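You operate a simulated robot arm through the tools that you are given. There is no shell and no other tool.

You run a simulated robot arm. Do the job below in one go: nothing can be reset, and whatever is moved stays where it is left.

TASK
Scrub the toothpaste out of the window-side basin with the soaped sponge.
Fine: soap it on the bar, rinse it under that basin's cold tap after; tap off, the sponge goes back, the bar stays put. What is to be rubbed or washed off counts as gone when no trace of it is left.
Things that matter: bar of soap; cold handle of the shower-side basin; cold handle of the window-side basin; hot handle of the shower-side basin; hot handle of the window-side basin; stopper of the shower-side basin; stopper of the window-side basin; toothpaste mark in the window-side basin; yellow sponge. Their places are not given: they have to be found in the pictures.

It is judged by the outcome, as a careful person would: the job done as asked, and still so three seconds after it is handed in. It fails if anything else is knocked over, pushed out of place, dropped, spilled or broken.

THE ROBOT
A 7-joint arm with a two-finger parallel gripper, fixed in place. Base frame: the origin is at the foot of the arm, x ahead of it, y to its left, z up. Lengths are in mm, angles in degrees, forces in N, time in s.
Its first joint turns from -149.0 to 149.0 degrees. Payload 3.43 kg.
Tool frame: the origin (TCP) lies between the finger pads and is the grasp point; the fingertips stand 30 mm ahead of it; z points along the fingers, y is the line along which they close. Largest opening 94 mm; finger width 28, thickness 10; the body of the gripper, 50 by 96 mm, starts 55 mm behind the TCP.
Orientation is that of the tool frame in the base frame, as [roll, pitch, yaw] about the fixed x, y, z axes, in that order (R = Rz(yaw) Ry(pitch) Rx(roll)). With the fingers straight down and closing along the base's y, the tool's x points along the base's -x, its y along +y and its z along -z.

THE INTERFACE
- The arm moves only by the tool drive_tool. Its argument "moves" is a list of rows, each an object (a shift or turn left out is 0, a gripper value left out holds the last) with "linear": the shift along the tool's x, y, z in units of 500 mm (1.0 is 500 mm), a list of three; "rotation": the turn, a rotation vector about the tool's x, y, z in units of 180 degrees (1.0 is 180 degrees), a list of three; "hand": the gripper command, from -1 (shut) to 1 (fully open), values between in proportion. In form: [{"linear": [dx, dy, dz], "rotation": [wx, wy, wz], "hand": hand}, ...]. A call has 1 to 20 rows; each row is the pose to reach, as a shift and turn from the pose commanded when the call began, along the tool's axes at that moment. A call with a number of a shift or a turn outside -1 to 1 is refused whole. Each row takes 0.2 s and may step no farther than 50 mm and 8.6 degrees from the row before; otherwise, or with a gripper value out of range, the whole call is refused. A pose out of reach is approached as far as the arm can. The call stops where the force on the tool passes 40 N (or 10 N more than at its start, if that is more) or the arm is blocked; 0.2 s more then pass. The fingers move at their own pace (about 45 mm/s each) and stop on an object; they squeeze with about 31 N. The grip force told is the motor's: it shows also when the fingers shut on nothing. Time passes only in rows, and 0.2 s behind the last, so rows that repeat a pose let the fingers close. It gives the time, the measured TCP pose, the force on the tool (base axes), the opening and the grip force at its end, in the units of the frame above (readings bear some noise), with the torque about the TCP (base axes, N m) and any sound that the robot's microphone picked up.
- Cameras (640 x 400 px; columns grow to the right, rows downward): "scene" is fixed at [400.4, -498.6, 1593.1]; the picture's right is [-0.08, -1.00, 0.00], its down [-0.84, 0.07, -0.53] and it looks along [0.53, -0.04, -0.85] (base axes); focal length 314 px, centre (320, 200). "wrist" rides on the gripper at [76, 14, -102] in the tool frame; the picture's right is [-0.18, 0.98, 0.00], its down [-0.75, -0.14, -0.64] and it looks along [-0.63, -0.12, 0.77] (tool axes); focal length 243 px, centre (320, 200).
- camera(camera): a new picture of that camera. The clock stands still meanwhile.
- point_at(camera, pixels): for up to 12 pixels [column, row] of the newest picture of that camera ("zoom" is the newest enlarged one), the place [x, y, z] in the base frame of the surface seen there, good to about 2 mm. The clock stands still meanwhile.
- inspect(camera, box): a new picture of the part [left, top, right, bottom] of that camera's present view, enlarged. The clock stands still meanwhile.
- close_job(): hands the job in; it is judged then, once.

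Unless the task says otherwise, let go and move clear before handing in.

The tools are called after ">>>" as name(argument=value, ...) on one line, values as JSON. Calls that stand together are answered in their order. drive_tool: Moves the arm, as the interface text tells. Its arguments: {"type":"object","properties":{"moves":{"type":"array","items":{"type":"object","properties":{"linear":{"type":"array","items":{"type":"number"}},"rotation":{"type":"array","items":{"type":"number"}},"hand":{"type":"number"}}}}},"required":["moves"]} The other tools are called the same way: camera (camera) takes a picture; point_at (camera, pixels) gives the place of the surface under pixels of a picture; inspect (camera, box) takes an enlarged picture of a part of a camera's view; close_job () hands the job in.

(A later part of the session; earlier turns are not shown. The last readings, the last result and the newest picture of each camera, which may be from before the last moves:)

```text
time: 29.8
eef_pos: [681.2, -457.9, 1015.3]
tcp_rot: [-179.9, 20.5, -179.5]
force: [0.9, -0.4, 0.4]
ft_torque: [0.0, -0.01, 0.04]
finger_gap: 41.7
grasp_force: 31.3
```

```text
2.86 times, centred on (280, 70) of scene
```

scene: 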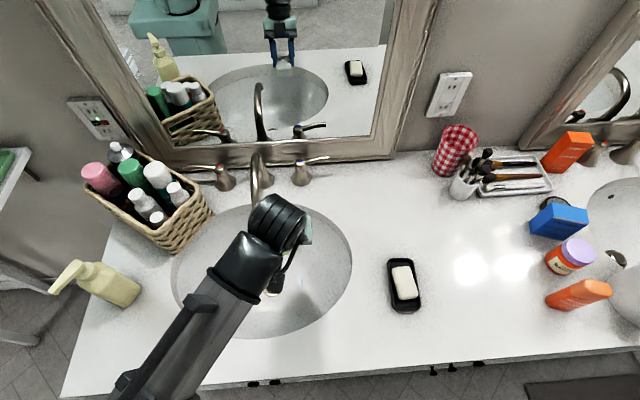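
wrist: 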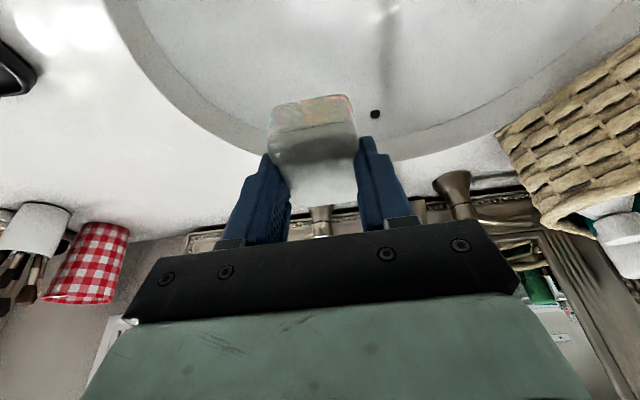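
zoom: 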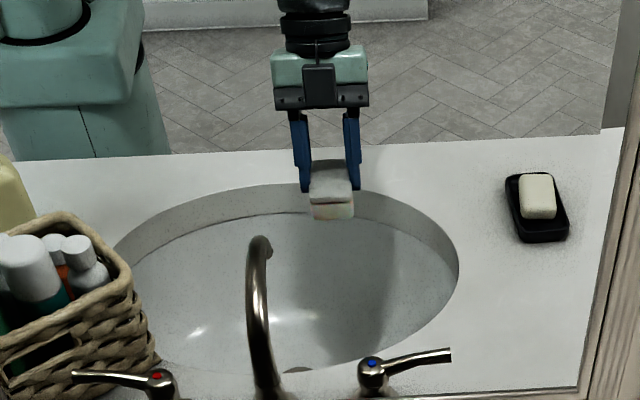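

The forearm's top is ~1200 at x≈510 and ~1170 at x≈423, about 300 mm above the counter. I lower 115 mm and check the forearm's slope and clearance again.

>>> drive_tool(moves=[{"linear": [0.004, 0, 0.01]}, {"linear": [0.012, 0, 0.032]}, {"linear": [0.022, 0, 0.06]}, {"linear": [0.034, 0, 0.09]}, {"linear": [0.045, 0, 0.12]}, {"linear": [0.056, 0, 0.15]}, {"linear": [0.067, 0, 0.179]}, {"linear": [0.075, 0, 0.201]}, {"linear": [0.0793, 0, 0.212]}, {"linear": [0.0806, 0, 0.2155]}, {"linear": [0.0806, 0, 0.2155]}])

>>> camera(camera="scene")

>>> inspect(camera="scene", box=[220, 0, 340, 140])

```text
time: 32.2
eef_pos: [682.6, -458.7, 897.8]
tcp_rot: [-179.8, 20.6, -179.6]
force: [0.4, -0.4, -0.3]
ft_torque: [-0.02, 0.01, -0.01]
finger_gap: 41.5
grasp_force: 30.2
```

```text
taken
```

scene: 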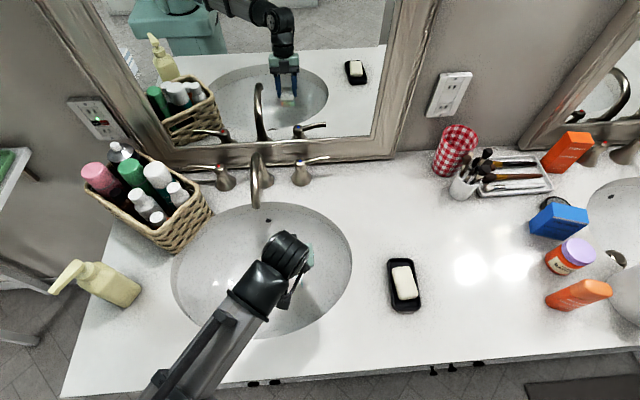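

```text
2.86 times, centred on (280, 70) of scene
```

zoom: 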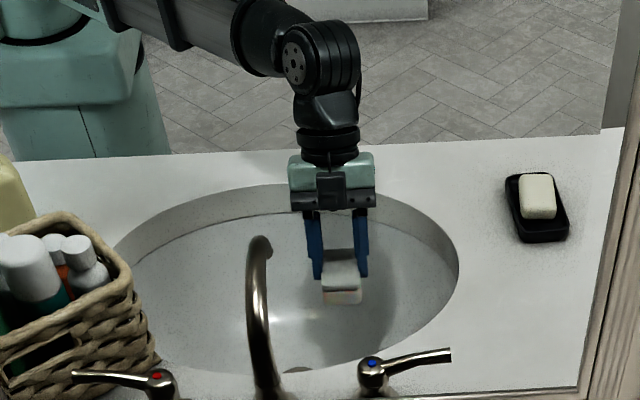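

The mirror shows the hand and wrist well clear over the basin. I measure the forearm again at this height.

>>> point_at(camera="scene", pixels=[[262, 280], [245, 310], [235, 335], [220, 360], [205, 385], [215, 325], [190, 360], [165, 395], [245, 345], [235, 365], [220, 390], [290, 250]])

>>> inspect(camera="scene", box=[130, 220, 340, 400])

```text
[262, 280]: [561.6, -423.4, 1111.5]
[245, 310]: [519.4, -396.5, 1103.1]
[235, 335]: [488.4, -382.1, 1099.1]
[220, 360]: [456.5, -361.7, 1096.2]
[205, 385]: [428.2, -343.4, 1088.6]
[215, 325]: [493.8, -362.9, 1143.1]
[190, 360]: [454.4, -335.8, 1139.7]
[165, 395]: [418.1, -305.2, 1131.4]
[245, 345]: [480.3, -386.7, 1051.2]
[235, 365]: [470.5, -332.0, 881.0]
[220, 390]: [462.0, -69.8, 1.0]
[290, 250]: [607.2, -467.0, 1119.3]
```

```text
2.22 times, centred on (235, 310) of scene
```

zoom: 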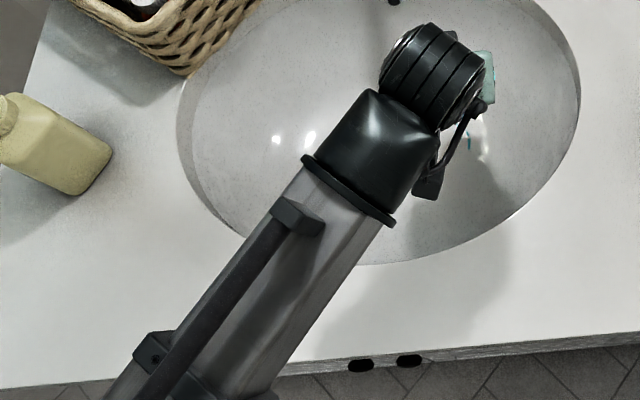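

The forearm top is 1103→1089 (slope flattening as it lowers), and the strip of counter in front of the basin spans x≈463–515 at z 881. I need the forearm's thickness, so I sample across its side at this pose.

>>> point_at(camera="scene", pixels=[[225, 345], [230, 345], [235, 345], [238, 345], [240, 345], [242, 345], [244, 345], [246, 345], [248, 345], [250, 345], [252, 345], [220, 345]])

>>> point_at(camera="scene", pixels=[[255, 325], [257, 323], [259, 321], [261, 319], [250, 318], [262, 316], [266, 318], [268, 321], [264, 314], [285, 295], [275, 305], [270, 300]])

>>> inspect(camera="scene", box=[190, 0, 320, 90])

```text
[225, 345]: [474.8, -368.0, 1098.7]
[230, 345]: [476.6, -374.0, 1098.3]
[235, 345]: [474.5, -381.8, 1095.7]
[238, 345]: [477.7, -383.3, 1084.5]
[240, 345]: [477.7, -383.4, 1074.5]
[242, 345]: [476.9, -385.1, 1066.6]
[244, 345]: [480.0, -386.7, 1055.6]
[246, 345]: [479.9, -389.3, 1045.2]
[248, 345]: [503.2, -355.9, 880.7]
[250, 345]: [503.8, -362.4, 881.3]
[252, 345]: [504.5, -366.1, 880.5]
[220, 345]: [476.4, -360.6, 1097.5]
```

```text
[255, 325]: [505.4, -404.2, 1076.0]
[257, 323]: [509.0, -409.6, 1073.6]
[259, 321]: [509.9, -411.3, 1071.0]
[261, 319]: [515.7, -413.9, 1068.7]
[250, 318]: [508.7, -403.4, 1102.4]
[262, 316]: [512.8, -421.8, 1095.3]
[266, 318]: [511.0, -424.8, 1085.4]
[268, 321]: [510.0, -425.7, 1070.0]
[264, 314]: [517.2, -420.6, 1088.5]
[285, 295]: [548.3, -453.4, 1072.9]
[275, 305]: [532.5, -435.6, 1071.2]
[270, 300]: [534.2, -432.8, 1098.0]
```

```text
4.44 times, centred on (255, 45) of scene
```

zoom: 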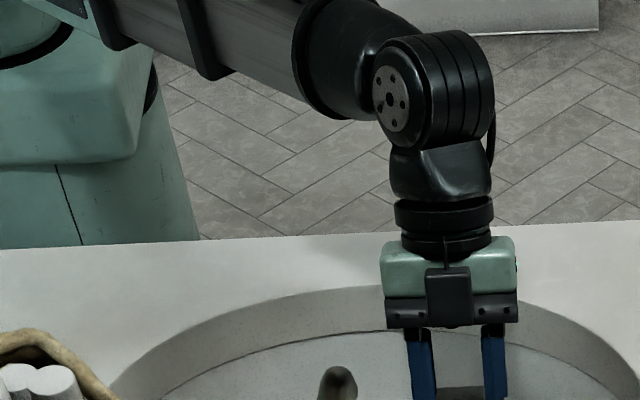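

The forearm seems roughly 80–100 mm thick, so at full depth with this 20° tilt it would come very close to the front counter strip; standing the tool upright raises the wrist. I calibrate the mirror plane to judge thickness better.

>>> point_at(camera="scene", pixels=[[355, 70], [280, 60], [170, 20], [340, 120], [200, 110], [300, 30], [240, 20], [150, 50]])

>>> inspect(camera="scene", box=[340, 50, 370, 90])

```text
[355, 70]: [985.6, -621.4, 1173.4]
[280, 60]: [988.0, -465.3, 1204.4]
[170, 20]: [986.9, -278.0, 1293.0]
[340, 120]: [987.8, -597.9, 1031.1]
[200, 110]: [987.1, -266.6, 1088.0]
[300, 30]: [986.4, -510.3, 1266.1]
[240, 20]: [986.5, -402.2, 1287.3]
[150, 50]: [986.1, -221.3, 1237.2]
```

```text
10.00 times, centred on (355, 70) of scene
```

zoom: 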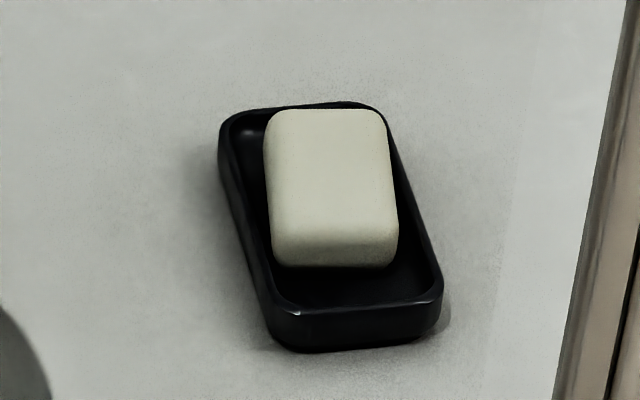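

The mirror glass is a plane at x≈987, so I can use it as a second view. I query the collar and forearm's left edge to fix the forearm's width.

>>> point_at(camera="scene", pixels=[[228, 292], [230, 294], [226, 298], [222, 305], [232, 291], [205, 318], [200, 325], [195, 325], [192, 335], [186, 340], [215, 312], [210, 340]])

>>> inspect(camera="scene", box=[190, 0, 270, 50])

```text
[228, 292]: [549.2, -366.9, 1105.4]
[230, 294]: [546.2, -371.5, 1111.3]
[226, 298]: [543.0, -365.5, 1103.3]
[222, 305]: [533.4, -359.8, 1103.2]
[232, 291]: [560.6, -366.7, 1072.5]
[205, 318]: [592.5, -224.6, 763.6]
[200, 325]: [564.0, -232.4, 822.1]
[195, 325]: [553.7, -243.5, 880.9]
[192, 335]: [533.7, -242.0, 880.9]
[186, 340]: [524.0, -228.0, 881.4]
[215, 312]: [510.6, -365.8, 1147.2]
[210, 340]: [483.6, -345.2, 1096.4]
```

```text
8.00 times, centred on (230, 25) of scene
```

zoom: 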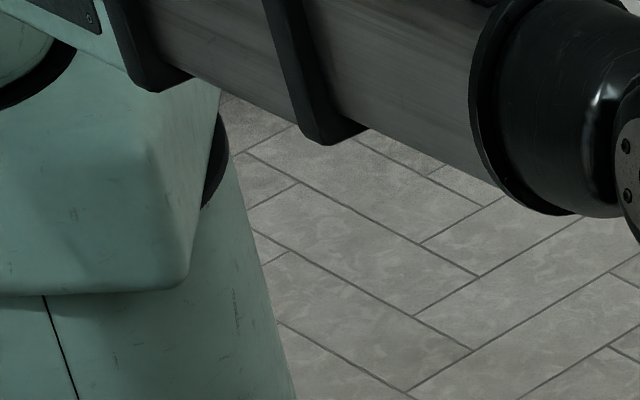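

The collar is about 80 mm in diameter and the forearm about 70 mm thick (thinner than feared), leaving roughly 10–20 mm over the front strip at full depth. I lower another 98 mm to z≈800 and re-measure before going all the way.

>>> drive_tool(moves=[{"linear": [0.003, 0, 0.008]}, {"linear": [0.01, 0, 0.027]}, {"linear": [0.02, 0, 0.053]}, {"linear": [0.03, 0, 0.08]}, {"linear": [0.04, 0, 0.107]}, {"linear": [0.05, 0, 0.133]}, {"linear": [0.059, 0, 0.156]}, {"linear": [0.0655, 0, 0.174]}, {"linear": [0.069, 0, 0.1834]}, {"linear": [0.069, 0, 0.1834]}])

>>> camera(camera="scene")

>>> inspect(camera="scene", box=[190, 0, 350, 120])

>>> camera(camera="wrist")

```text
time: 34.4
eef_pos: [681.5, -458.9, 801.0]
tcp_rot: [-179.7, 20.5, -179.5]
force: [0.2, -0.1, -0.1]
ft_torque: [0.02, -0.04, -0.02]
finger_gap: 41.5
grasp_force: 31.2
```

```text
taken
```

scene: 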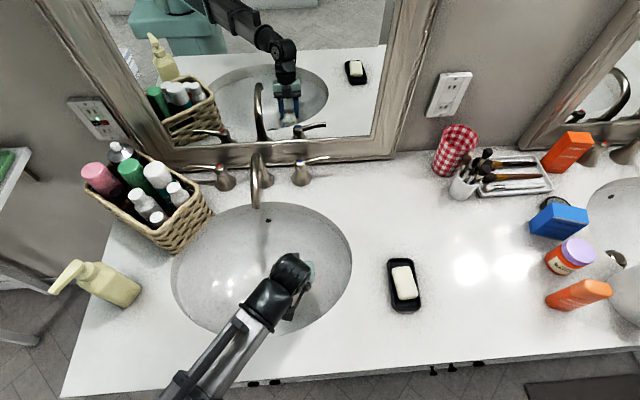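

```text
3.33 times, centred on (270, 60) of scene
```

zoom: 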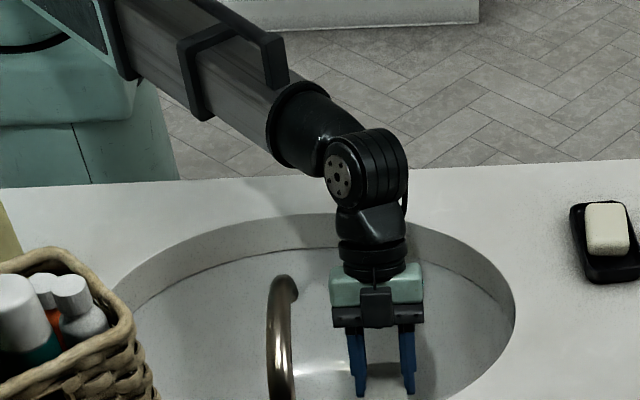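

```text
taken
```

wrist: 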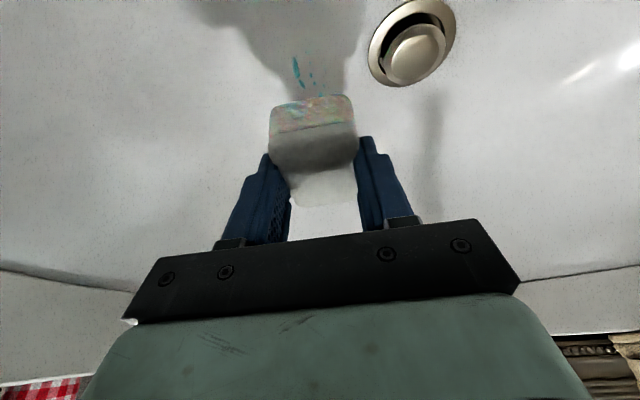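

Now at z≈801 with no force; the wrist view shows the blue mark at (297,70) just ahead of the sponge. I measure the forearm's clearance over the strip again.

>>> point_at(camera="scene", pixels=[[245, 340], [235, 355], [225, 370], [215, 385], [255, 355], [250, 360], [252, 358], [248, 362], [240, 375], [237, 380], [272, 333], [240, 310]])

>>> inspect(camera="scene", box=[160, 230, 340, 400])

```text
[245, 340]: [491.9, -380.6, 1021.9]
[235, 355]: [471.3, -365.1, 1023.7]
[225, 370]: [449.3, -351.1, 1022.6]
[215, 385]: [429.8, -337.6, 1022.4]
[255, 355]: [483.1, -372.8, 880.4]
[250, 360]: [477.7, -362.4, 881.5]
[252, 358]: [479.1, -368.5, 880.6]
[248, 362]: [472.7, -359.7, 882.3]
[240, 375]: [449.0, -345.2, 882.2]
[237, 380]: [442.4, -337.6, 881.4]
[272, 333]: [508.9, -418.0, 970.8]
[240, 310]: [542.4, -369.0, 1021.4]
```

```text
2.35 times, centred on (250, 315) of scene
```

zoom: 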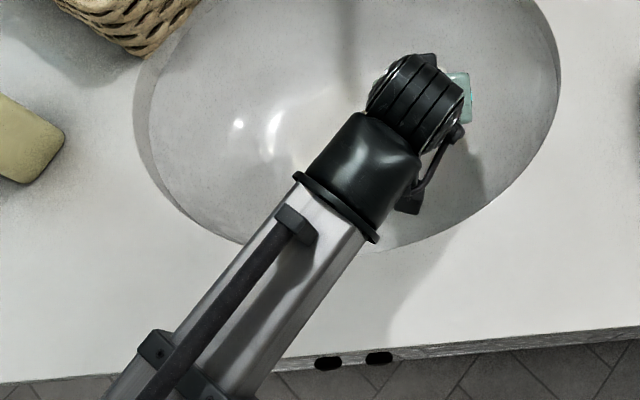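

The forearm is now level with its top at z≈1022 over the strip, so I predict its underside at about z≈895 at full depth, above the 881 counter. I lower 55 mm more slowly and check again.

>>> drive_tool(moves=[{"linear": [0.002, 0, 0.006]}, {"linear": [0.007, 0, 0.018]}, {"linear": [0.013, 0, 0.034]}, {"linear": [0.019, 0, 0.051]}, {"linear": [0.025, 0, 0.067]}, {"linear": [0.031, 0, 0.082]}, {"linear": [0.0355, 0, 0.095]}, {"linear": [0.0385, 0, 0.103]}, {"linear": [0.0385, 0, 0.103]}])

>>> camera(camera="scene")

>>> inspect(camera="scene", box=[190, 0, 350, 120])

>>> camera(camera="wrist")

```text
time: 36.4
eef_pos: [682.3, -458.1, 745.0]
tcp_rot: [-179.8, 20.5, -179.6]
force: [-0.6, 0.2, 0.6]
ft_torque: [0.0, 0.0, -0.02]
finger_gap: 41.4
grasp_force: 31.3
```

```text
taken
```

scene: 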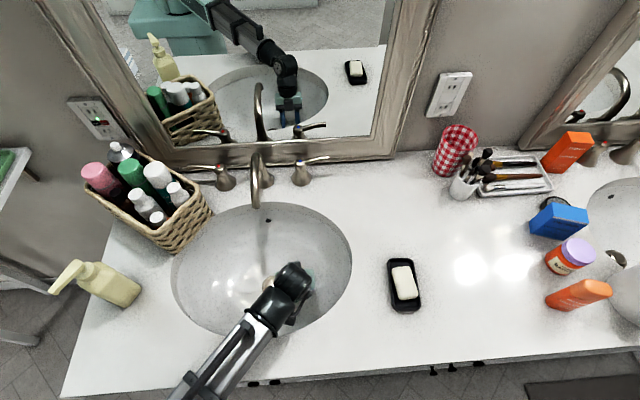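

```text
3.33 times, centred on (270, 60) of scene
```

zoom: 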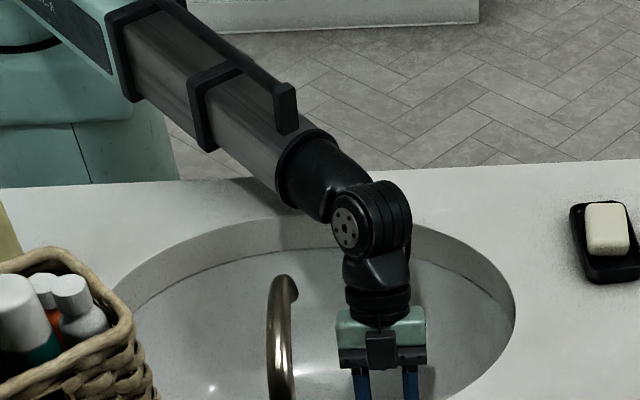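

```text
taken
```

wrist: 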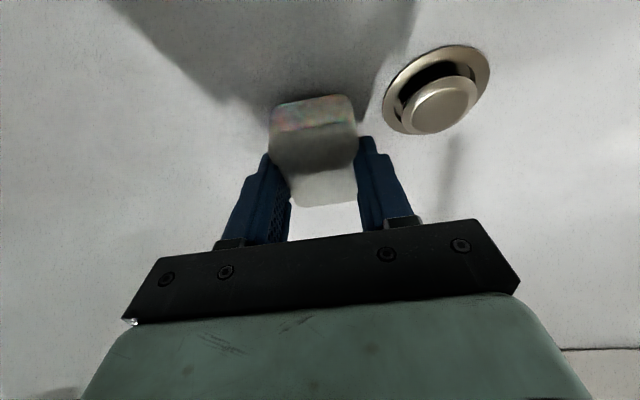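

The sponge is now ~11 mm above the basin floor (TCP z 745), still free. I measure the forearm over the strip once more before contact.

>>> point_at(camera="scene", pixels=[[255, 340], [245, 352], [235, 365], [225, 380], [262, 350], [258, 354], [254, 358], [250, 362], [246, 366], [242, 372], [236, 382], [275, 330]])

>>> inspect(camera="scene", box=[200, 310, 300, 400])

```text
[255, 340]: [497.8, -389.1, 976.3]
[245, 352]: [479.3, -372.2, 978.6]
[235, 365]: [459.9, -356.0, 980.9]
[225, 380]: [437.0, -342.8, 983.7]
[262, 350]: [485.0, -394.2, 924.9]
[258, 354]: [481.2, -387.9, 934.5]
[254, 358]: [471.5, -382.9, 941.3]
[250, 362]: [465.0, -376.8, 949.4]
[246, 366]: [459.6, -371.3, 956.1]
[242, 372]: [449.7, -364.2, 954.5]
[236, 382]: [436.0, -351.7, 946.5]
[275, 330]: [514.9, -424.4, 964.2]
```

```text
4.44 times, centred on (250, 355) of scene
```

zoom: 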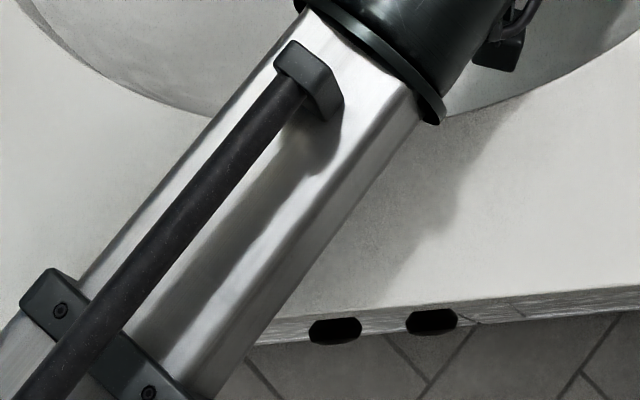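

The forearm's lowest visible side is ~925 with its underside around 905–910, so there's room for the last 12 mm. I lower 9 mm in small steps.

>>> drive_tool(moves=[{"linear": [0.0014, 0, 0.0037]}, {"linear": [0.0028, 0, 0.0075]}, {"linear": [0.0042, 0, 0.0112]}, {"linear": [0.0049, 0, 0.0131]}, {"linear": [0.0056, 0, 0.015]}, {"linear": [0.0063, 0, 0.0168]}])

```text
time: 37.8
eef_pos: [681.6, -457.3, 736.2]
tcp_rot: [-179.8, 20.4, -179.6]
force: [-0.6, -0.2, 0.2]
ft_torque: [-0.01, 0.02, 0.0]
finger_gap: 41.6
grasp_force: 31.1
```

No contact yet at z 736. I go down 3 mm more in sub-millimetre steps.

>>> drive_tool(moves=[{"linear": [0.0005, 0, 0.0013]}, {"linear": [0.001, 0, 0.0026]}, {"linear": [0.0014, 0, 0.0038]}, {"linear": [0.0018, 0, 0.0048]}, {"linear": [0.0021, 0, 0.0056]}])

```text
time: 39.0
eef_pos: [681.4, -457.2, 734.8]
tcp_rot: [-179.8, 20.5, -179.6]
force: [-0.5, -0.1, 0.0]
ft_torque: [-0.03, 0.03, -0.01]
finger_gap: 41.5
grasp_force: 30.7
```

Still no force at about 734. I continue 3 mm more.

>>> drive_tool(moves=[{"linear": [0.0005, 0, 0.0013]}, {"linear": [0.001, 0, 0.0026]}, {"linear": [0.0014, 0, 0.0038]}, {"linear": [0.0018, 0, 0.0048]}, {"linear": [0.0021, 0, 0.0056]}])

```text
time: 40.2
eef_pos: [681.9, -459.2, 731.8]
tcp_rot: [-179.8, 20.5, -179.6]
force: [0.2, -0.8, 4.1]
ft_torque: [0.02, -0.05, -0.02]
finger_gap: 41.8
grasp_force: 31.2
```

Light contact now: 4 N at z 731.8. I press about 1 mm more and scrub with strokes of ±12 mm along x and ±4 mm along y, staying clear of the stopper.

>>> drive_tool(moves=[{"linear": [0.0007, 0, 0.0019]}, {"linear": [-0.0068, 0, 0.0047]}, {"linear": [-0.0143, 0, 0.0075]}, {"linear": [-0.0218, 0, 0.0103]}, {"linear": [-0.0143, 0, 0.0075]}, {"linear": [-0.0068, 0, 0.0047]}, {"linear": [0.0007, 0, 0.0019]}, {"linear": [0.0082, 0, -0.0009]}, {"linear": [0.0157, 0, -0.0037]}, {"linear": [0.0232, 0, -0.0065]}, {"linear": [0.0157, -0.008, -0.0037]}, {"linear": [0.0082, -0.008, -0.0009]}, {"linear": [0.0007, -0.008, 0.0019]}, {"linear": [-0.0068, -0.008, 0.0047]}, {"linear": [-0.0143, -0.008, 0.0075]}, {"linear": [-0.0218, -0.008, 0.0103]}, {"linear": [-0.0143, 0.008, 0.0075]}, {"linear": [-0.0068, 0.008, 0.0047]}, {"linear": [0.0007, 0.008, 0.0019]}, {"linear": [0.0007, 0, 0.0019]}])

>>> camera(camera="wrist")

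```text
time: 44.4
eef_pos: [680.3, -457.6, 730.7]
tcp_rot: [-179.9, 20.4, -179.6]
force: [-0.8, 6.1, 7.8]
ft_torque: [0.25, -0.06, 0.08]
finger_gap: 41.6
grasp_force: 31.4
```

```text
taken
```

wrist: 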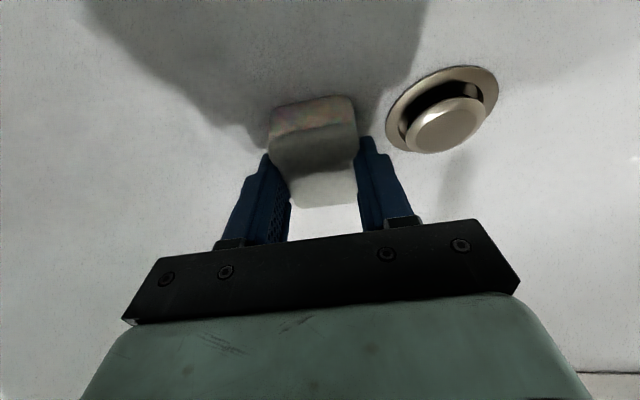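

Scrubbing held ~8 N with the sponge in place. I lift about 70 mm to see whether the mark is gone.

>>> drive_tool(moves=[{"linear": [-0.002, 0, -0.005]}, {"linear": [-0.008, 0, -0.021]}, {"linear": [-0.017, 0, -0.045]}, {"linear": [-0.028, 0, -0.074]}, {"linear": [-0.039, 0, -0.103]}, {"linear": [-0.046, 0, -0.122]}, {"linear": [-0.0493, 0, -0.131]}, {"linear": [-0.0493, 0, -0.131]}])

>>> camera(camera="wrist")

>>> inspect(camera="wrist", box=[220, 0, 420, 125])

```text
time: 46.2
eef_pos: [681.1, -459.0, 800.7]
tcp_rot: [-179.8, 20.4, -179.6]
force: [0.5, 0.2, 0.0]
ft_torque: [0.02, 0.03, -0.01]
finger_gap: 41.7
grasp_force: 30.7
```

```text
taken
```

wrist: 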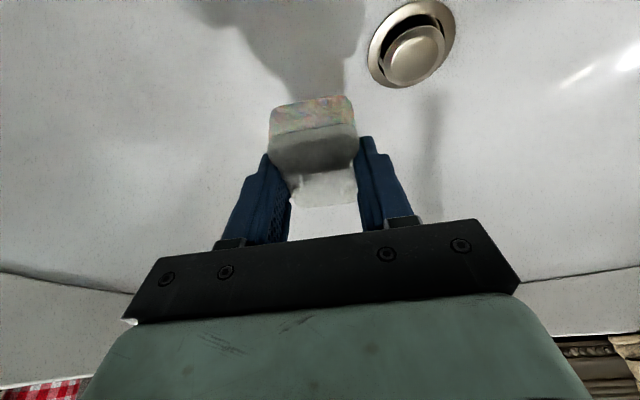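

```text
3.20 times, centred on (320, 62) of wrist
```

zoom: 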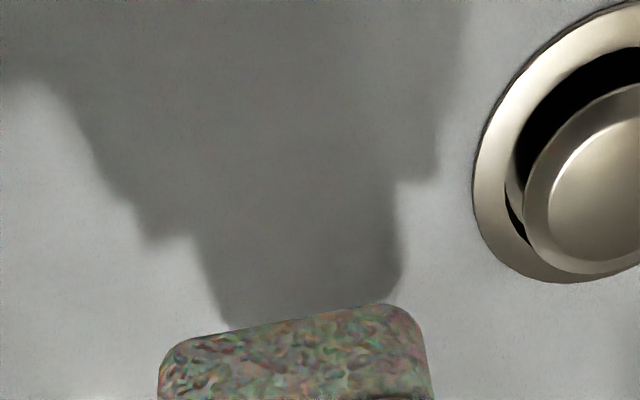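

The part of the mark visible before (wrist (297,70)) is gone and the stopper is untouched. I rise and draw back to see the whole scrubbed area.

>>> drive_tool(moves=[{"linear": [0, 0, -0.01]}, {"linear": [0.001, 0, -0.03]}, {"linear": [0.002, 0, -0.06]}, {"linear": [0.0035, 0, -0.095]}, {"linear": [0.005, 0, -0.13]}, {"linear": [0.006, 0, -0.165]}, {"linear": [0.007, 0, -0.192]}, {"linear": [0.0078, 0, -0.207]}, {"linear": [0.0078, 0, -0.214]}, {"linear": [0.0078, 0, -0.214]}])

>>> camera(camera="wrist")

>>> camera(camera="scene")

```text
time: 48.4
eef_pos: [640.4, -458.3, 899.3]
tcp_rot: [-179.8, 20.6, -179.5]
force: [-0.7, 0.6, 0.3]
ft_torque: [0.03, 0.0, -0.03]
finger_gap: 41.6
grasp_force: 30.4
```

```text
taken
```

wrist: 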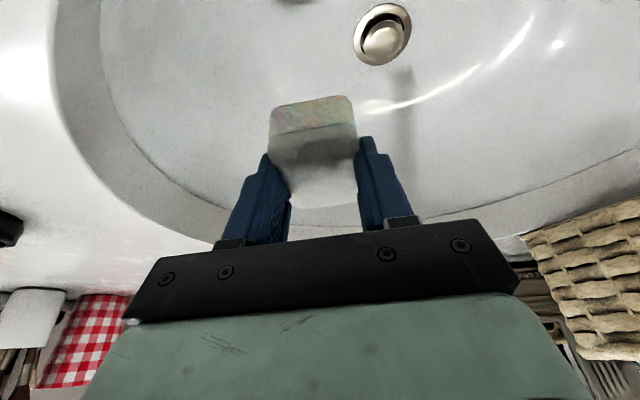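

```text
taken
```

scene: 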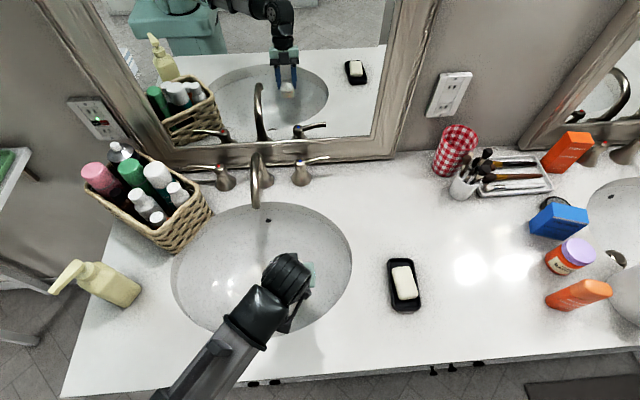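

>>> inspect(camera="wrist", box=[240, 0, 440, 125])

>>> inspect(camera="scene", box=[280, 240, 350, 310])

>>> inspect(camera="scene", box=[235, 125, 345, 205])

```text
3.20 times, centred on (340, 62) of wrist
```

zoom: 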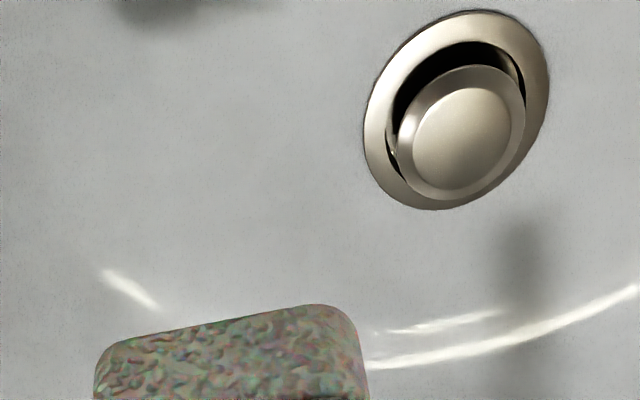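

```text
5.71 times, centred on (315, 275) of scene
```

zoom: 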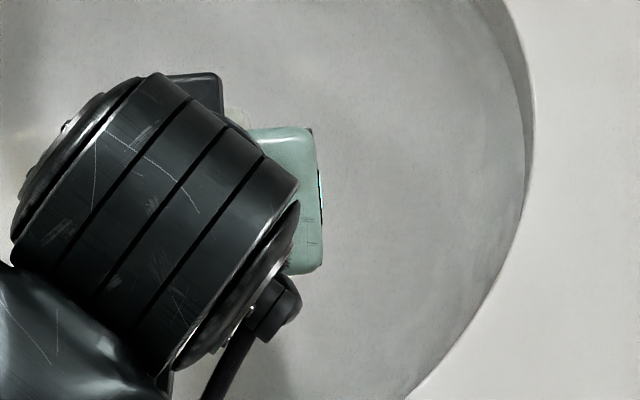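

```text
5.00 times, centred on (290, 165) of scene
```

zoom: 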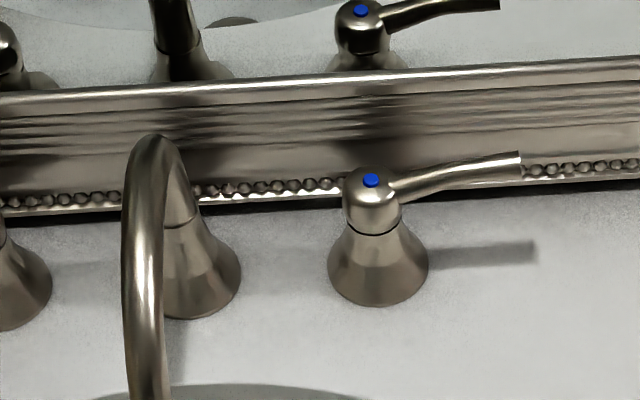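

The floor left of the stopper (zoom (100–300,60–200)) is clean now, no blue left. Next I measure the cold handle and spout precisely.

>>> point_at(camera="zoom", pixels=[[370, 181], [400, 188], [430, 180], [460, 172], [490, 166], [517, 162], [375, 265], [375, 215], [150, 150], [145, 250], [145, 390], [530, 250]])

>>> point_at(camera="scene", pixels=[[257, 205], [255, 200], [255, 185], [255, 170], [256, 158], [260, 153], [263, 180], [355, 160], [385, 158], [340, 165], [225, 175], [205, 170]])

```text
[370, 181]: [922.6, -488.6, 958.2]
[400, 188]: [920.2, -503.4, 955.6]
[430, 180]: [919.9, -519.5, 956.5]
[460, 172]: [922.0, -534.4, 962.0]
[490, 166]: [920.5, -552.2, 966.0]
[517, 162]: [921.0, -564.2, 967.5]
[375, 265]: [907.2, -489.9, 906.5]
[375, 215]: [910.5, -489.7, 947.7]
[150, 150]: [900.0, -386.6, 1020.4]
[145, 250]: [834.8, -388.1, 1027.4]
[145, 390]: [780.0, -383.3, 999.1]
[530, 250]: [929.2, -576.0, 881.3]
```

```text
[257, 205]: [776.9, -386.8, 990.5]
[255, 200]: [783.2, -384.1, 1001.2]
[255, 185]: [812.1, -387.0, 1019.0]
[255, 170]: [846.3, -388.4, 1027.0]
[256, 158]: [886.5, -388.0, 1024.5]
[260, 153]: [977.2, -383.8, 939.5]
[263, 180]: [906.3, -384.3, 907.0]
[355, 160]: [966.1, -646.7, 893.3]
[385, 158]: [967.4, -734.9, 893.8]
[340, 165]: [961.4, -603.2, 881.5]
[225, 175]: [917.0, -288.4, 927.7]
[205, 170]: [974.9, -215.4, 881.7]
```

The cold lever runs from its hub at (921,-489) to its tip at (921,-565,967), with ~35 mm free behind it before the mirror frame; the spout mouth is at (777,-386,990). To turn it I need free fingers, so I park the sponge on the flat basin floor near (680,-475), away from the stopper.

>>> drive_tool(moves=[{"linear": [0.001, -0.001, 0.008]}, {"linear": [0.004, -0.003, 0.028]}, {"linear": [0.009, -0.006, 0.06]}, {"linear": [0.0145, -0.01, 0.096]}, {"linear": [0.02, -0.014, 0.132]}, {"linear": [0.026, -0.018, 0.168]}, {"linear": [0.0318, -0.022, 0.204]}, {"linear": [0.037, -0.026, 0.239]}, {"linear": [0.042, -0.0295, 0.27]}, {"linear": [0.046, -0.032, 0.294]}, {"linear": [0.048, -0.0336, 0.307]}, {"linear": [0.0484, -0.034, 0.3108]}, {"linear": [0.0484, -0.034, 0.3108]}])

>>> camera(camera="wrist")

```text
time: 49.9
eef_pos: [658.0, -468.0, 812.4]
tcp_rot: [-179.6, 20.4, -179.6]
force: [2.9, 1.1, 7.5]
ft_torque: [-0.03, 1.23, -0.23]
finger_gap: 41.7
grasp_force: 31.3
stopped in row 7: the force on the tool passed its limit at 66 N (the readings are from after the stop); the commanded pose is now the measured one
```

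```text
taken
```

wrist: 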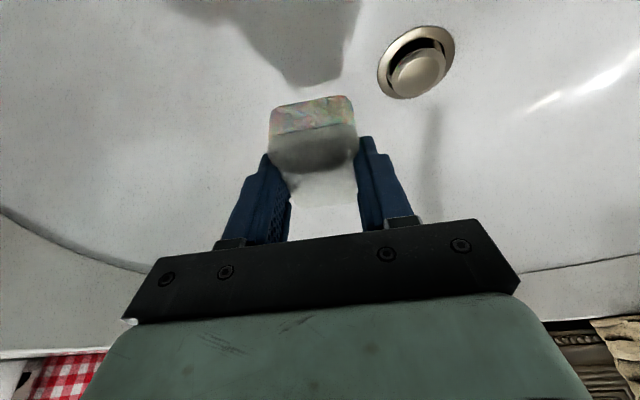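

The stop at 66 N with leftover torque means the camera housing behind the hand touched the basin's front rim (it is ~110 mm behind the TCP). I back off forward and slightly up, then descend further from the rim as before.

>>> drive_tool(moves=[{"linear": [-0.004, 0, -0.004]}, {"linear": [-0.012, 0, -0.006]}, {"linear": [-0.024, 0, -0.003]}, {"linear": [-0.04, 0, 0.003]}, {"linear": [-0.056, 0, 0.009]}, {"linear": [-0.068, 0, 0.0135]}, {"linear": [-0.0735, 0, 0.0155]}, {"linear": [-0.0735, 0, 0.0155]}])

>>> camera(camera="scene")

>>> inspect(camera="scene", box=[160, 230, 340, 400])

```text
time: 51.7
eef_pos: [695.3, -467.5, 818.0]
tcp_rot: [-179.7, 20.4, -179.5]
force: [-0.6, -0.7, -0.1]
ft_torque: [-0.01, 0.01, 0.0]
finger_gap: 41.6
grasp_force: 31.1
```

```text
taken
```

scene: 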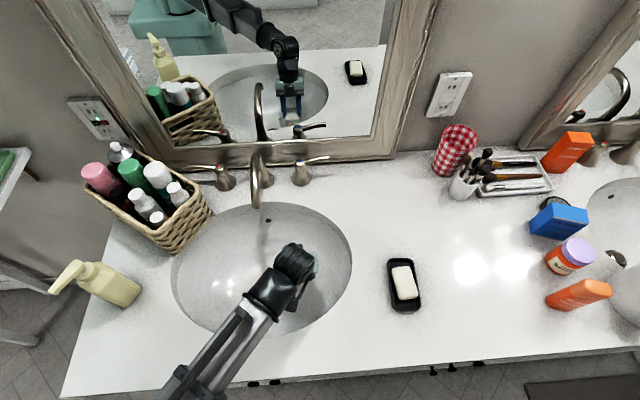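

```text
2.35 times, centred on (250, 315) of scene
```

zoom: 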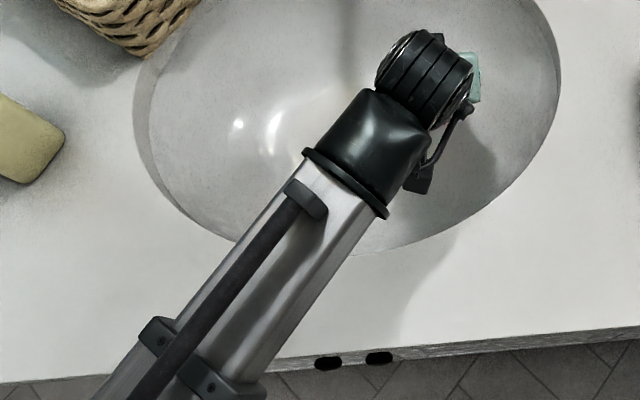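

Free again with zero force at (695,-467,818). I descend vertically here to just above the floor.

>>> drive_tool(moves=[{"linear": [0.002, 0, 0.005]}, {"linear": [0.008, 0, 0.018]}, {"linear": [0.016, 0, 0.036]}, {"linear": [0.025, 0, 0.056]}, {"linear": [0.034, 0, 0.076]}, {"linear": [0.043, 0, 0.095]}, {"linear": [0.051, 0, 0.113]}, {"linear": [0.057, 0, 0.126]}, {"linear": [0.0604, 0, 0.1334]}, {"linear": [0.0604, 0, 0.1334]}])

```text
time: 53.9
eef_pos: [690.3, -468.4, 745.2]
tcp_rot: [-179.7, 20.3, -179.4]
force: [-0.3, 0.2, 0.9]
ft_torque: [0.01, 0.05, 0.03]
finger_gap: 41.6
grasp_force: 30.9
```

At z 745, no force. I lower 12.5 mm in small steps to the floor.

>>> drive_tool(moves=[{"linear": [0.0014, 0, 0.0037]}, {"linear": [0.0028, 0, 0.0075]}, {"linear": [0.0042, 0, 0.0112]}, {"linear": [0.0056, 0, 0.015]}, {"linear": [0.007, 0, 0.0187]}, {"linear": [0.0077, 0, 0.0206]}, {"linear": [0.0084, 0, 0.0225]}, {"linear": [0.0088, 0, 0.0234]}])

```text
time: 55.7
eef_pos: [689.4, -468.1, 732.5]
tcp_rot: [-179.7, 20.4, -179.5]
force: [-1.8, 3.0, 10.3]
ft_torque: [-0.11, -0.39, 0.07]
finger_gap: 41.4
grasp_force: 31.2
```

Touching the floor with ~10 N; I ease up 0.8 mm and open the fingers part way (to ~66 mm), so they stay clear of the stopper.

>>> drive_tool(moves=[{"linear": [-0.0006, 0, -0.0015]}, {"linear": [-0.0006, 0, -0.0015], "hand": -0.05}, {"linear": [-0.0006, 0, -0.0015], "hand": 0.1}, {"linear": [-0.0006, 0, -0.0015], "hand": 0.25}, {"linear": [-0.0006, 0, -0.0015], "hand": 0.4}, {"linear": [-0.0006, 0, -0.0015], "hand": 0.4}, {"linear": [-0.0006, 0, -0.0015], "hand": 0.4}])

>>> camera(camera="wrist")

```text
time: 57.3
eef_pos: [689.6, -469.1, 733.1]
tcp_rot: [-179.7, 20.3, -179.5]
force: [-0.3, -0.2, -0.5]
ft_torque: [-0.07, 0.02, 0.03]
finger_gap: 65.9
grasp_force: 0.1
```

```text
taken
```

wrist: 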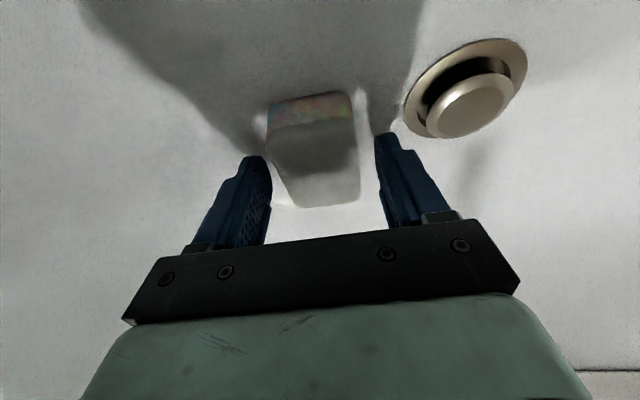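

The sponge is resting on the floor, fingers free of it and of the stopper. I rise vertically 300 mm out of the basin.

>>> drive_tool(moves=[{"linear": [-0.003, 0, -0.009]}, {"linear": [-0.01, 0, -0.028]}, {"linear": [-0.022, 0, -0.06]}, {"linear": [-0.037, 0, -0.1]}, {"linear": [-0.053, 0, -0.143]}, {"linear": [-0.07, 0, -0.187]}, {"linear": [-0.087, 0, -0.233]}, {"linear": [-0.104, 0, -0.279]}, {"linear": [-0.121, 0, -0.325]}, {"linear": [-0.138, 0, -0.371]}, {"linear": [-0.155, 0, -0.417]}, {"linear": [-0.172, 0, -0.462]}, {"linear": [-0.188, 0, -0.505]}, {"linear": [-0.2, 0, -0.537]}, {"linear": [-0.207, 0, -0.556]}, {"linear": [-0.2094, 0, -0.562]}, {"linear": [-0.2094, 0, -0.562]}])

>>> camera(camera="wrist")

>>> camera(camera="scene")

```text
time: 60.9
eef_pos: [690.4, -467.6, 1033.2]
tcp_rot: [-179.7, 20.4, -179.5]
force: [0.0, 0.1, -0.4]
ft_torque: [-0.02, 0.01, -0.04]
finger_gap: 65.7
grasp_force: 0.0
```

```text
taken
```

wrist: 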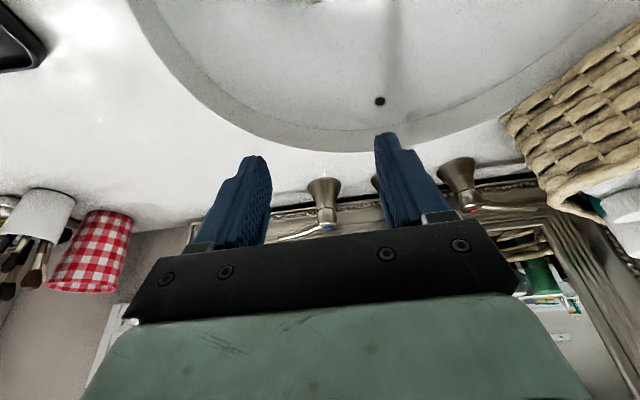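

```text
taken
```

scene: 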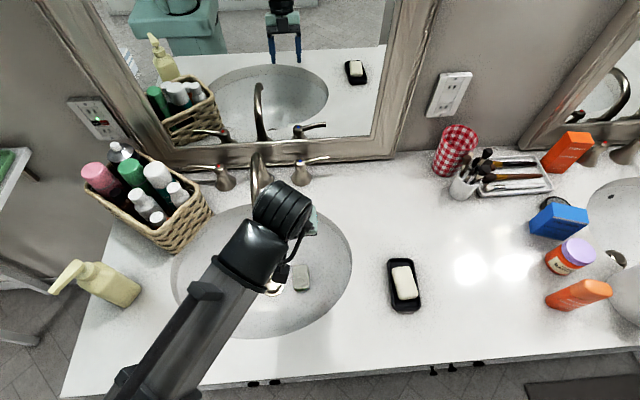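

The sponge lies at scene (301,278) in the basin. Next I prepare to work the cold lever: I move to the right of the spout, stand the tool upright and narrow the fingers to ~32 mm, before turning it 90° so the fingers can straddle the lever fore and aft.

>>> drive_tool(moves=[{"linear": [-0.004, -0.005, -0.0015], "rotation": [0, 0.003, 0]}, {"linear": [-0.014, -0.015, -0.005], "rotation": [0, 0.009, 0]}, {"linear": [-0.032, -0.035, -0.011], "rotation": [0, 0.021, 0]}, {"linear": [-0.055, -0.06, -0.019], "rotation": [0, 0.037, 0]}, {"linear": [-0.08, -0.087, -0.0275], "rotation": [0, 0.053, 0]}, {"linear": [-0.105, -0.114, -0.036], "rotation": [0, 0.07, 0], "hand": -0.32}, {"linear": [-0.13, -0.141, -0.0445], "rotation": [0, 0.087, 0], "hand": -0.32}, {"linear": [-0.15, -0.163, -0.0515], "rotation": [0, 0.1, 0], "hand": -0.32}, {"linear": [-0.164, -0.178, -0.056], "rotation": [0, 0.109, 0], "hand": -0.32}, {"linear": [-0.1702, -0.1848, -0.0582], "rotation": [0, 0.1133, 0], "hand": -0.32}, {"linear": [-0.1702, -0.1848, -0.0582], "rotation": [0, 0.1133, 0], "hand": -0.32}])

>>> inspect(camera="scene", box=[240, 255, 330, 310])

>>> point_at(camera="scene", pixels=[[301, 278], [325, 150], [325, 145], [335, 152], [330, 140], [330, 135], [315, 160], [327, 157]])

```text
time: 63.3
eef_pos: [760.7, -558.3, 1090.1]
tcp_rot: [-179.6, -0.1, -179.6]
force: [0.2, 0.0, -0.5]
ft_torque: [-0.03, -0.01, 0.02]
finger_gap: 32.1
grasp_force: 0.0
```

```text
7.11 times, centred on (285, 282) of scene
```

zoom: 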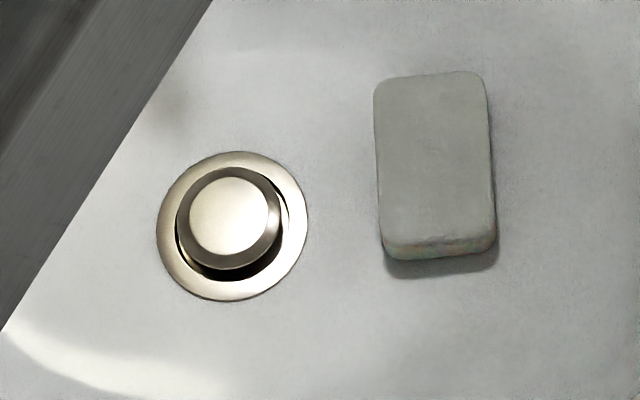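

```text
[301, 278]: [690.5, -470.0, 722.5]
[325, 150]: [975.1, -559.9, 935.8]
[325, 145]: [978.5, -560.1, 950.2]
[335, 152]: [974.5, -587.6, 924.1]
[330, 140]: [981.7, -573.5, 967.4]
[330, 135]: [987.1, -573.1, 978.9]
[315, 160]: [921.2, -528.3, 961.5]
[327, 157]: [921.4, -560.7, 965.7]
```

The frame behind the lever is at x≈975–982, so there is ~50 mm behind the lever. Now I turn the tool 90° about its axis in place.

>>> drive_tool(moves=[{"rotation": [0, 0, 0.008]}, {"rotation": [0, 0, 0.025]}, {"rotation": [0, 0, 0.055]}, {"rotation": [0, 0, 0.09]}, {"rotation": [0, 0, 0.125]}, {"rotation": [0, 0, 0.16]}, {"rotation": [0, 0, 0.195]}, {"rotation": [0, 0, 0.23]}, {"rotation": [0, 0, 0.265]}, {"rotation": [0, 0, 0.3]}, {"rotation": [0, 0, 0.335]}, {"rotation": [0, 0, 0.37]}, {"rotation": [0, 0, 0.405]}, {"rotation": [0, 0, 0.44]}, {"rotation": [0, 0, 0.47]}, {"rotation": [0, 0, 0.49]}, {"rotation": [0, 0, 0.5]}, {"rotation": [0, 0, 0.5]}])

>>> camera(camera="scene")

```text
time: 67.1
eef_pos: [761.3, -559.5, 1089.3]
tcp_rot: [-180.0, 0.3, 90.3]
force: [-0.5, 0.0, 0.1]
ft_torque: [-0.01, 0.0, 0.0]
finger_gap: 31.8
grasp_force: 0.1
```

```text
taken
```

scene: 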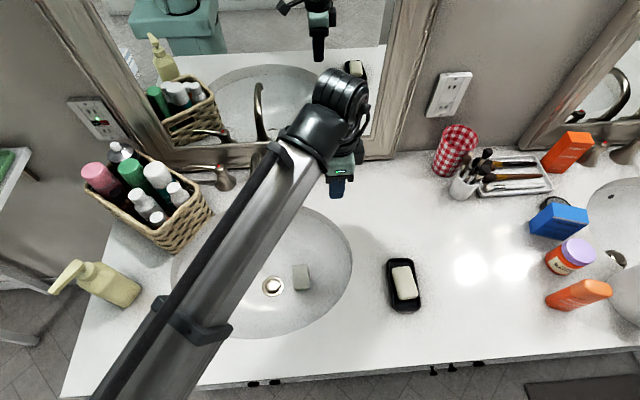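

Turned: tool y now lies along +x. I now tilt the fingers 35° forward (for reach) while moving to a point above and in front of the lever, (878,-548,1021).

>>> drive_tool(moves=[{"linear": [0.0005, 0.005, 0.003], "rotation": [-0.004, 0, 0]}, {"linear": [0.0016, 0.016, 0.0095], "rotation": [-0.0135, 0, 0]}, {"linear": [0.0037, 0.037, 0.022], "rotation": [-0.031, 0, 0]}, {"linear": [0.006, 0.061, 0.036], "rotation": [-0.0505, 0, 0]}, {"linear": [0.0085, 0.086, 0.05], "rotation": [-0.072, 0, 0]}, {"linear": [0.011, 0.111, 0.065], "rotation": [-0.0925, 0, 0]}, {"linear": [0.0135, 0.136, 0.0795], "rotation": [-0.113, 0, 0]}, {"linear": [0.016, 0.161, 0.094], "rotation": [-0.134, 0, 0]}, {"linear": [0.0183, 0.186, 0.109], "rotation": [-0.155, 0, 0]}, {"linear": [0.0206, 0.209, 0.122], "rotation": [-0.174, 0, 0]}, {"linear": [0.022, 0.225, 0.1317], "rotation": [-0.1874, 0, 0]}, {"linear": [0.023, 0.2334, 0.1366], "rotation": [-0.1944, 0, 0]}, {"linear": [0.023, 0.2334, 0.1366], "rotation": [-0.1944, 0, 0]}])

>>> camera(camera="scene")

>>> camera(camera="wrist")

```text
time: 69.9
eef_pos: [877.6, -547.2, 1021.3]
tcp_rot: [145.2, 0.3, 90.4]
force: [-0.5, -0.3, -0.7]
ft_torque: [-0.02, -0.01, 0.02]
finger_gap: 32.0
grasp_force: 0.0
```

```text
taken
```

scene: 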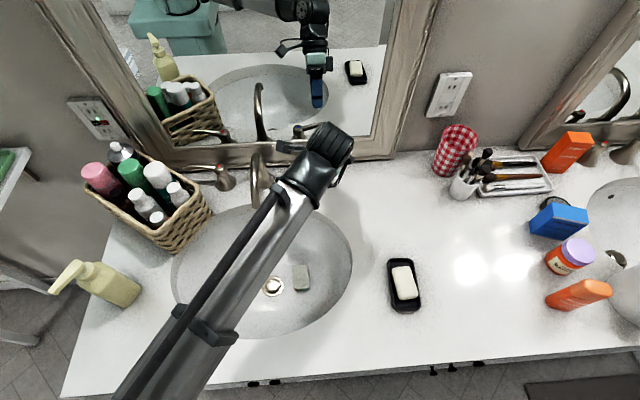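

```text
taken
```

wrist: 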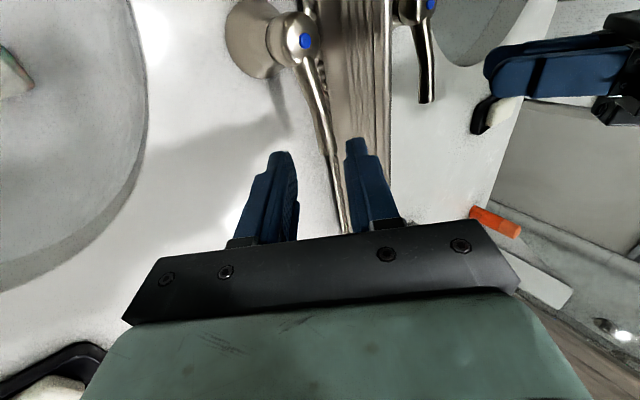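

The wrist view shows the lever (blue-dotted hub at (305,40)) running down between the two fingers at (275,190) and (368,180). I advance 60 mm along the fingers so they straddle it.

>>> drive_tool(moves=[{"linear": [0, 0.001, 0.006]}, {"linear": [0, 0.002, 0.018]}, {"linear": [0, 0.003, 0.034]}, {"linear": [0, 0.004, 0.052]}, {"linear": [0, 0.005, 0.07]}, {"linear": [0, 0.005, 0.088]}, {"linear": [0, 0.005, 0.104]}, {"linear": [0, 0.005, 0.116]}, {"linear": [0, 0.005, 0.1225]}, {"linear": [0, 0.005, 0.1234]}])

>>> camera(camera="wrist")

>>> inspect(camera="scene", box=[260, 0, 420, 120])

```text
time: 72.1
eef_pos: [915.0, -547.5, 972.4]
tcp_rot: [145.1, 0.3, 90.4]
force: [-0.1, 0.0, -0.6]
ft_torque: [0.0, -0.01, -0.01]
finger_gap: 31.7
grasp_force: 0.1
```

```text
taken
```

wrist: 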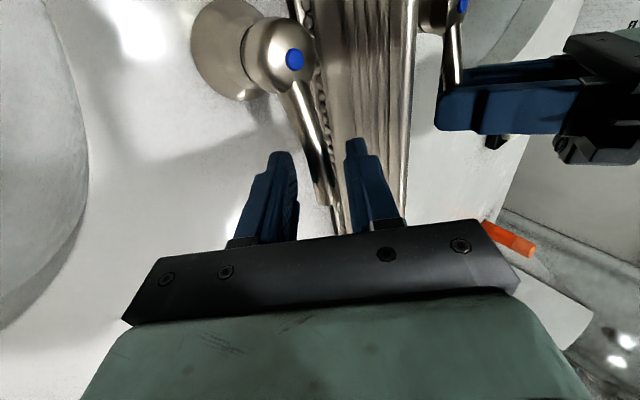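

```text
3.33 times, centred on (340, 60) of scene
```

zoom: 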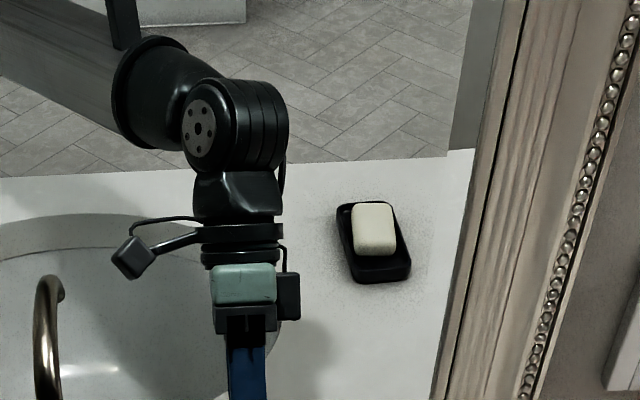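

The fingers straddle the lever with no force. I pull gently toward me (-x) by 14 mm to see whether it turns that way.

>>> drive_tool(moves=[{"linear": [0, -0.004, -0.0028]}, {"linear": [0, -0.008, -0.0056]}, {"linear": [0, -0.012, -0.0083]}, {"linear": [0, -0.016, -0.0111]}, {"linear": [0, -0.0195, -0.0136]}, {"linear": [0, -0.023, -0.016]}])

>>> camera(camera="wrist")

```text
time: 73.5
eef_pos: [900.3, -547.3, 973.3]
tcp_rot: [145.2, 0.3, 90.4]
force: [0.7, 0.7, 0.2]
ft_torque: [0.05, 0.0, 0.01]
finger_gap: 32.4
grasp_force: 0.4
```

```text
taken
```

wrist: 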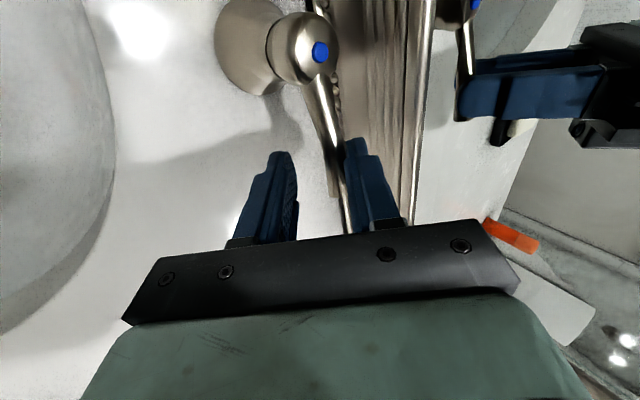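

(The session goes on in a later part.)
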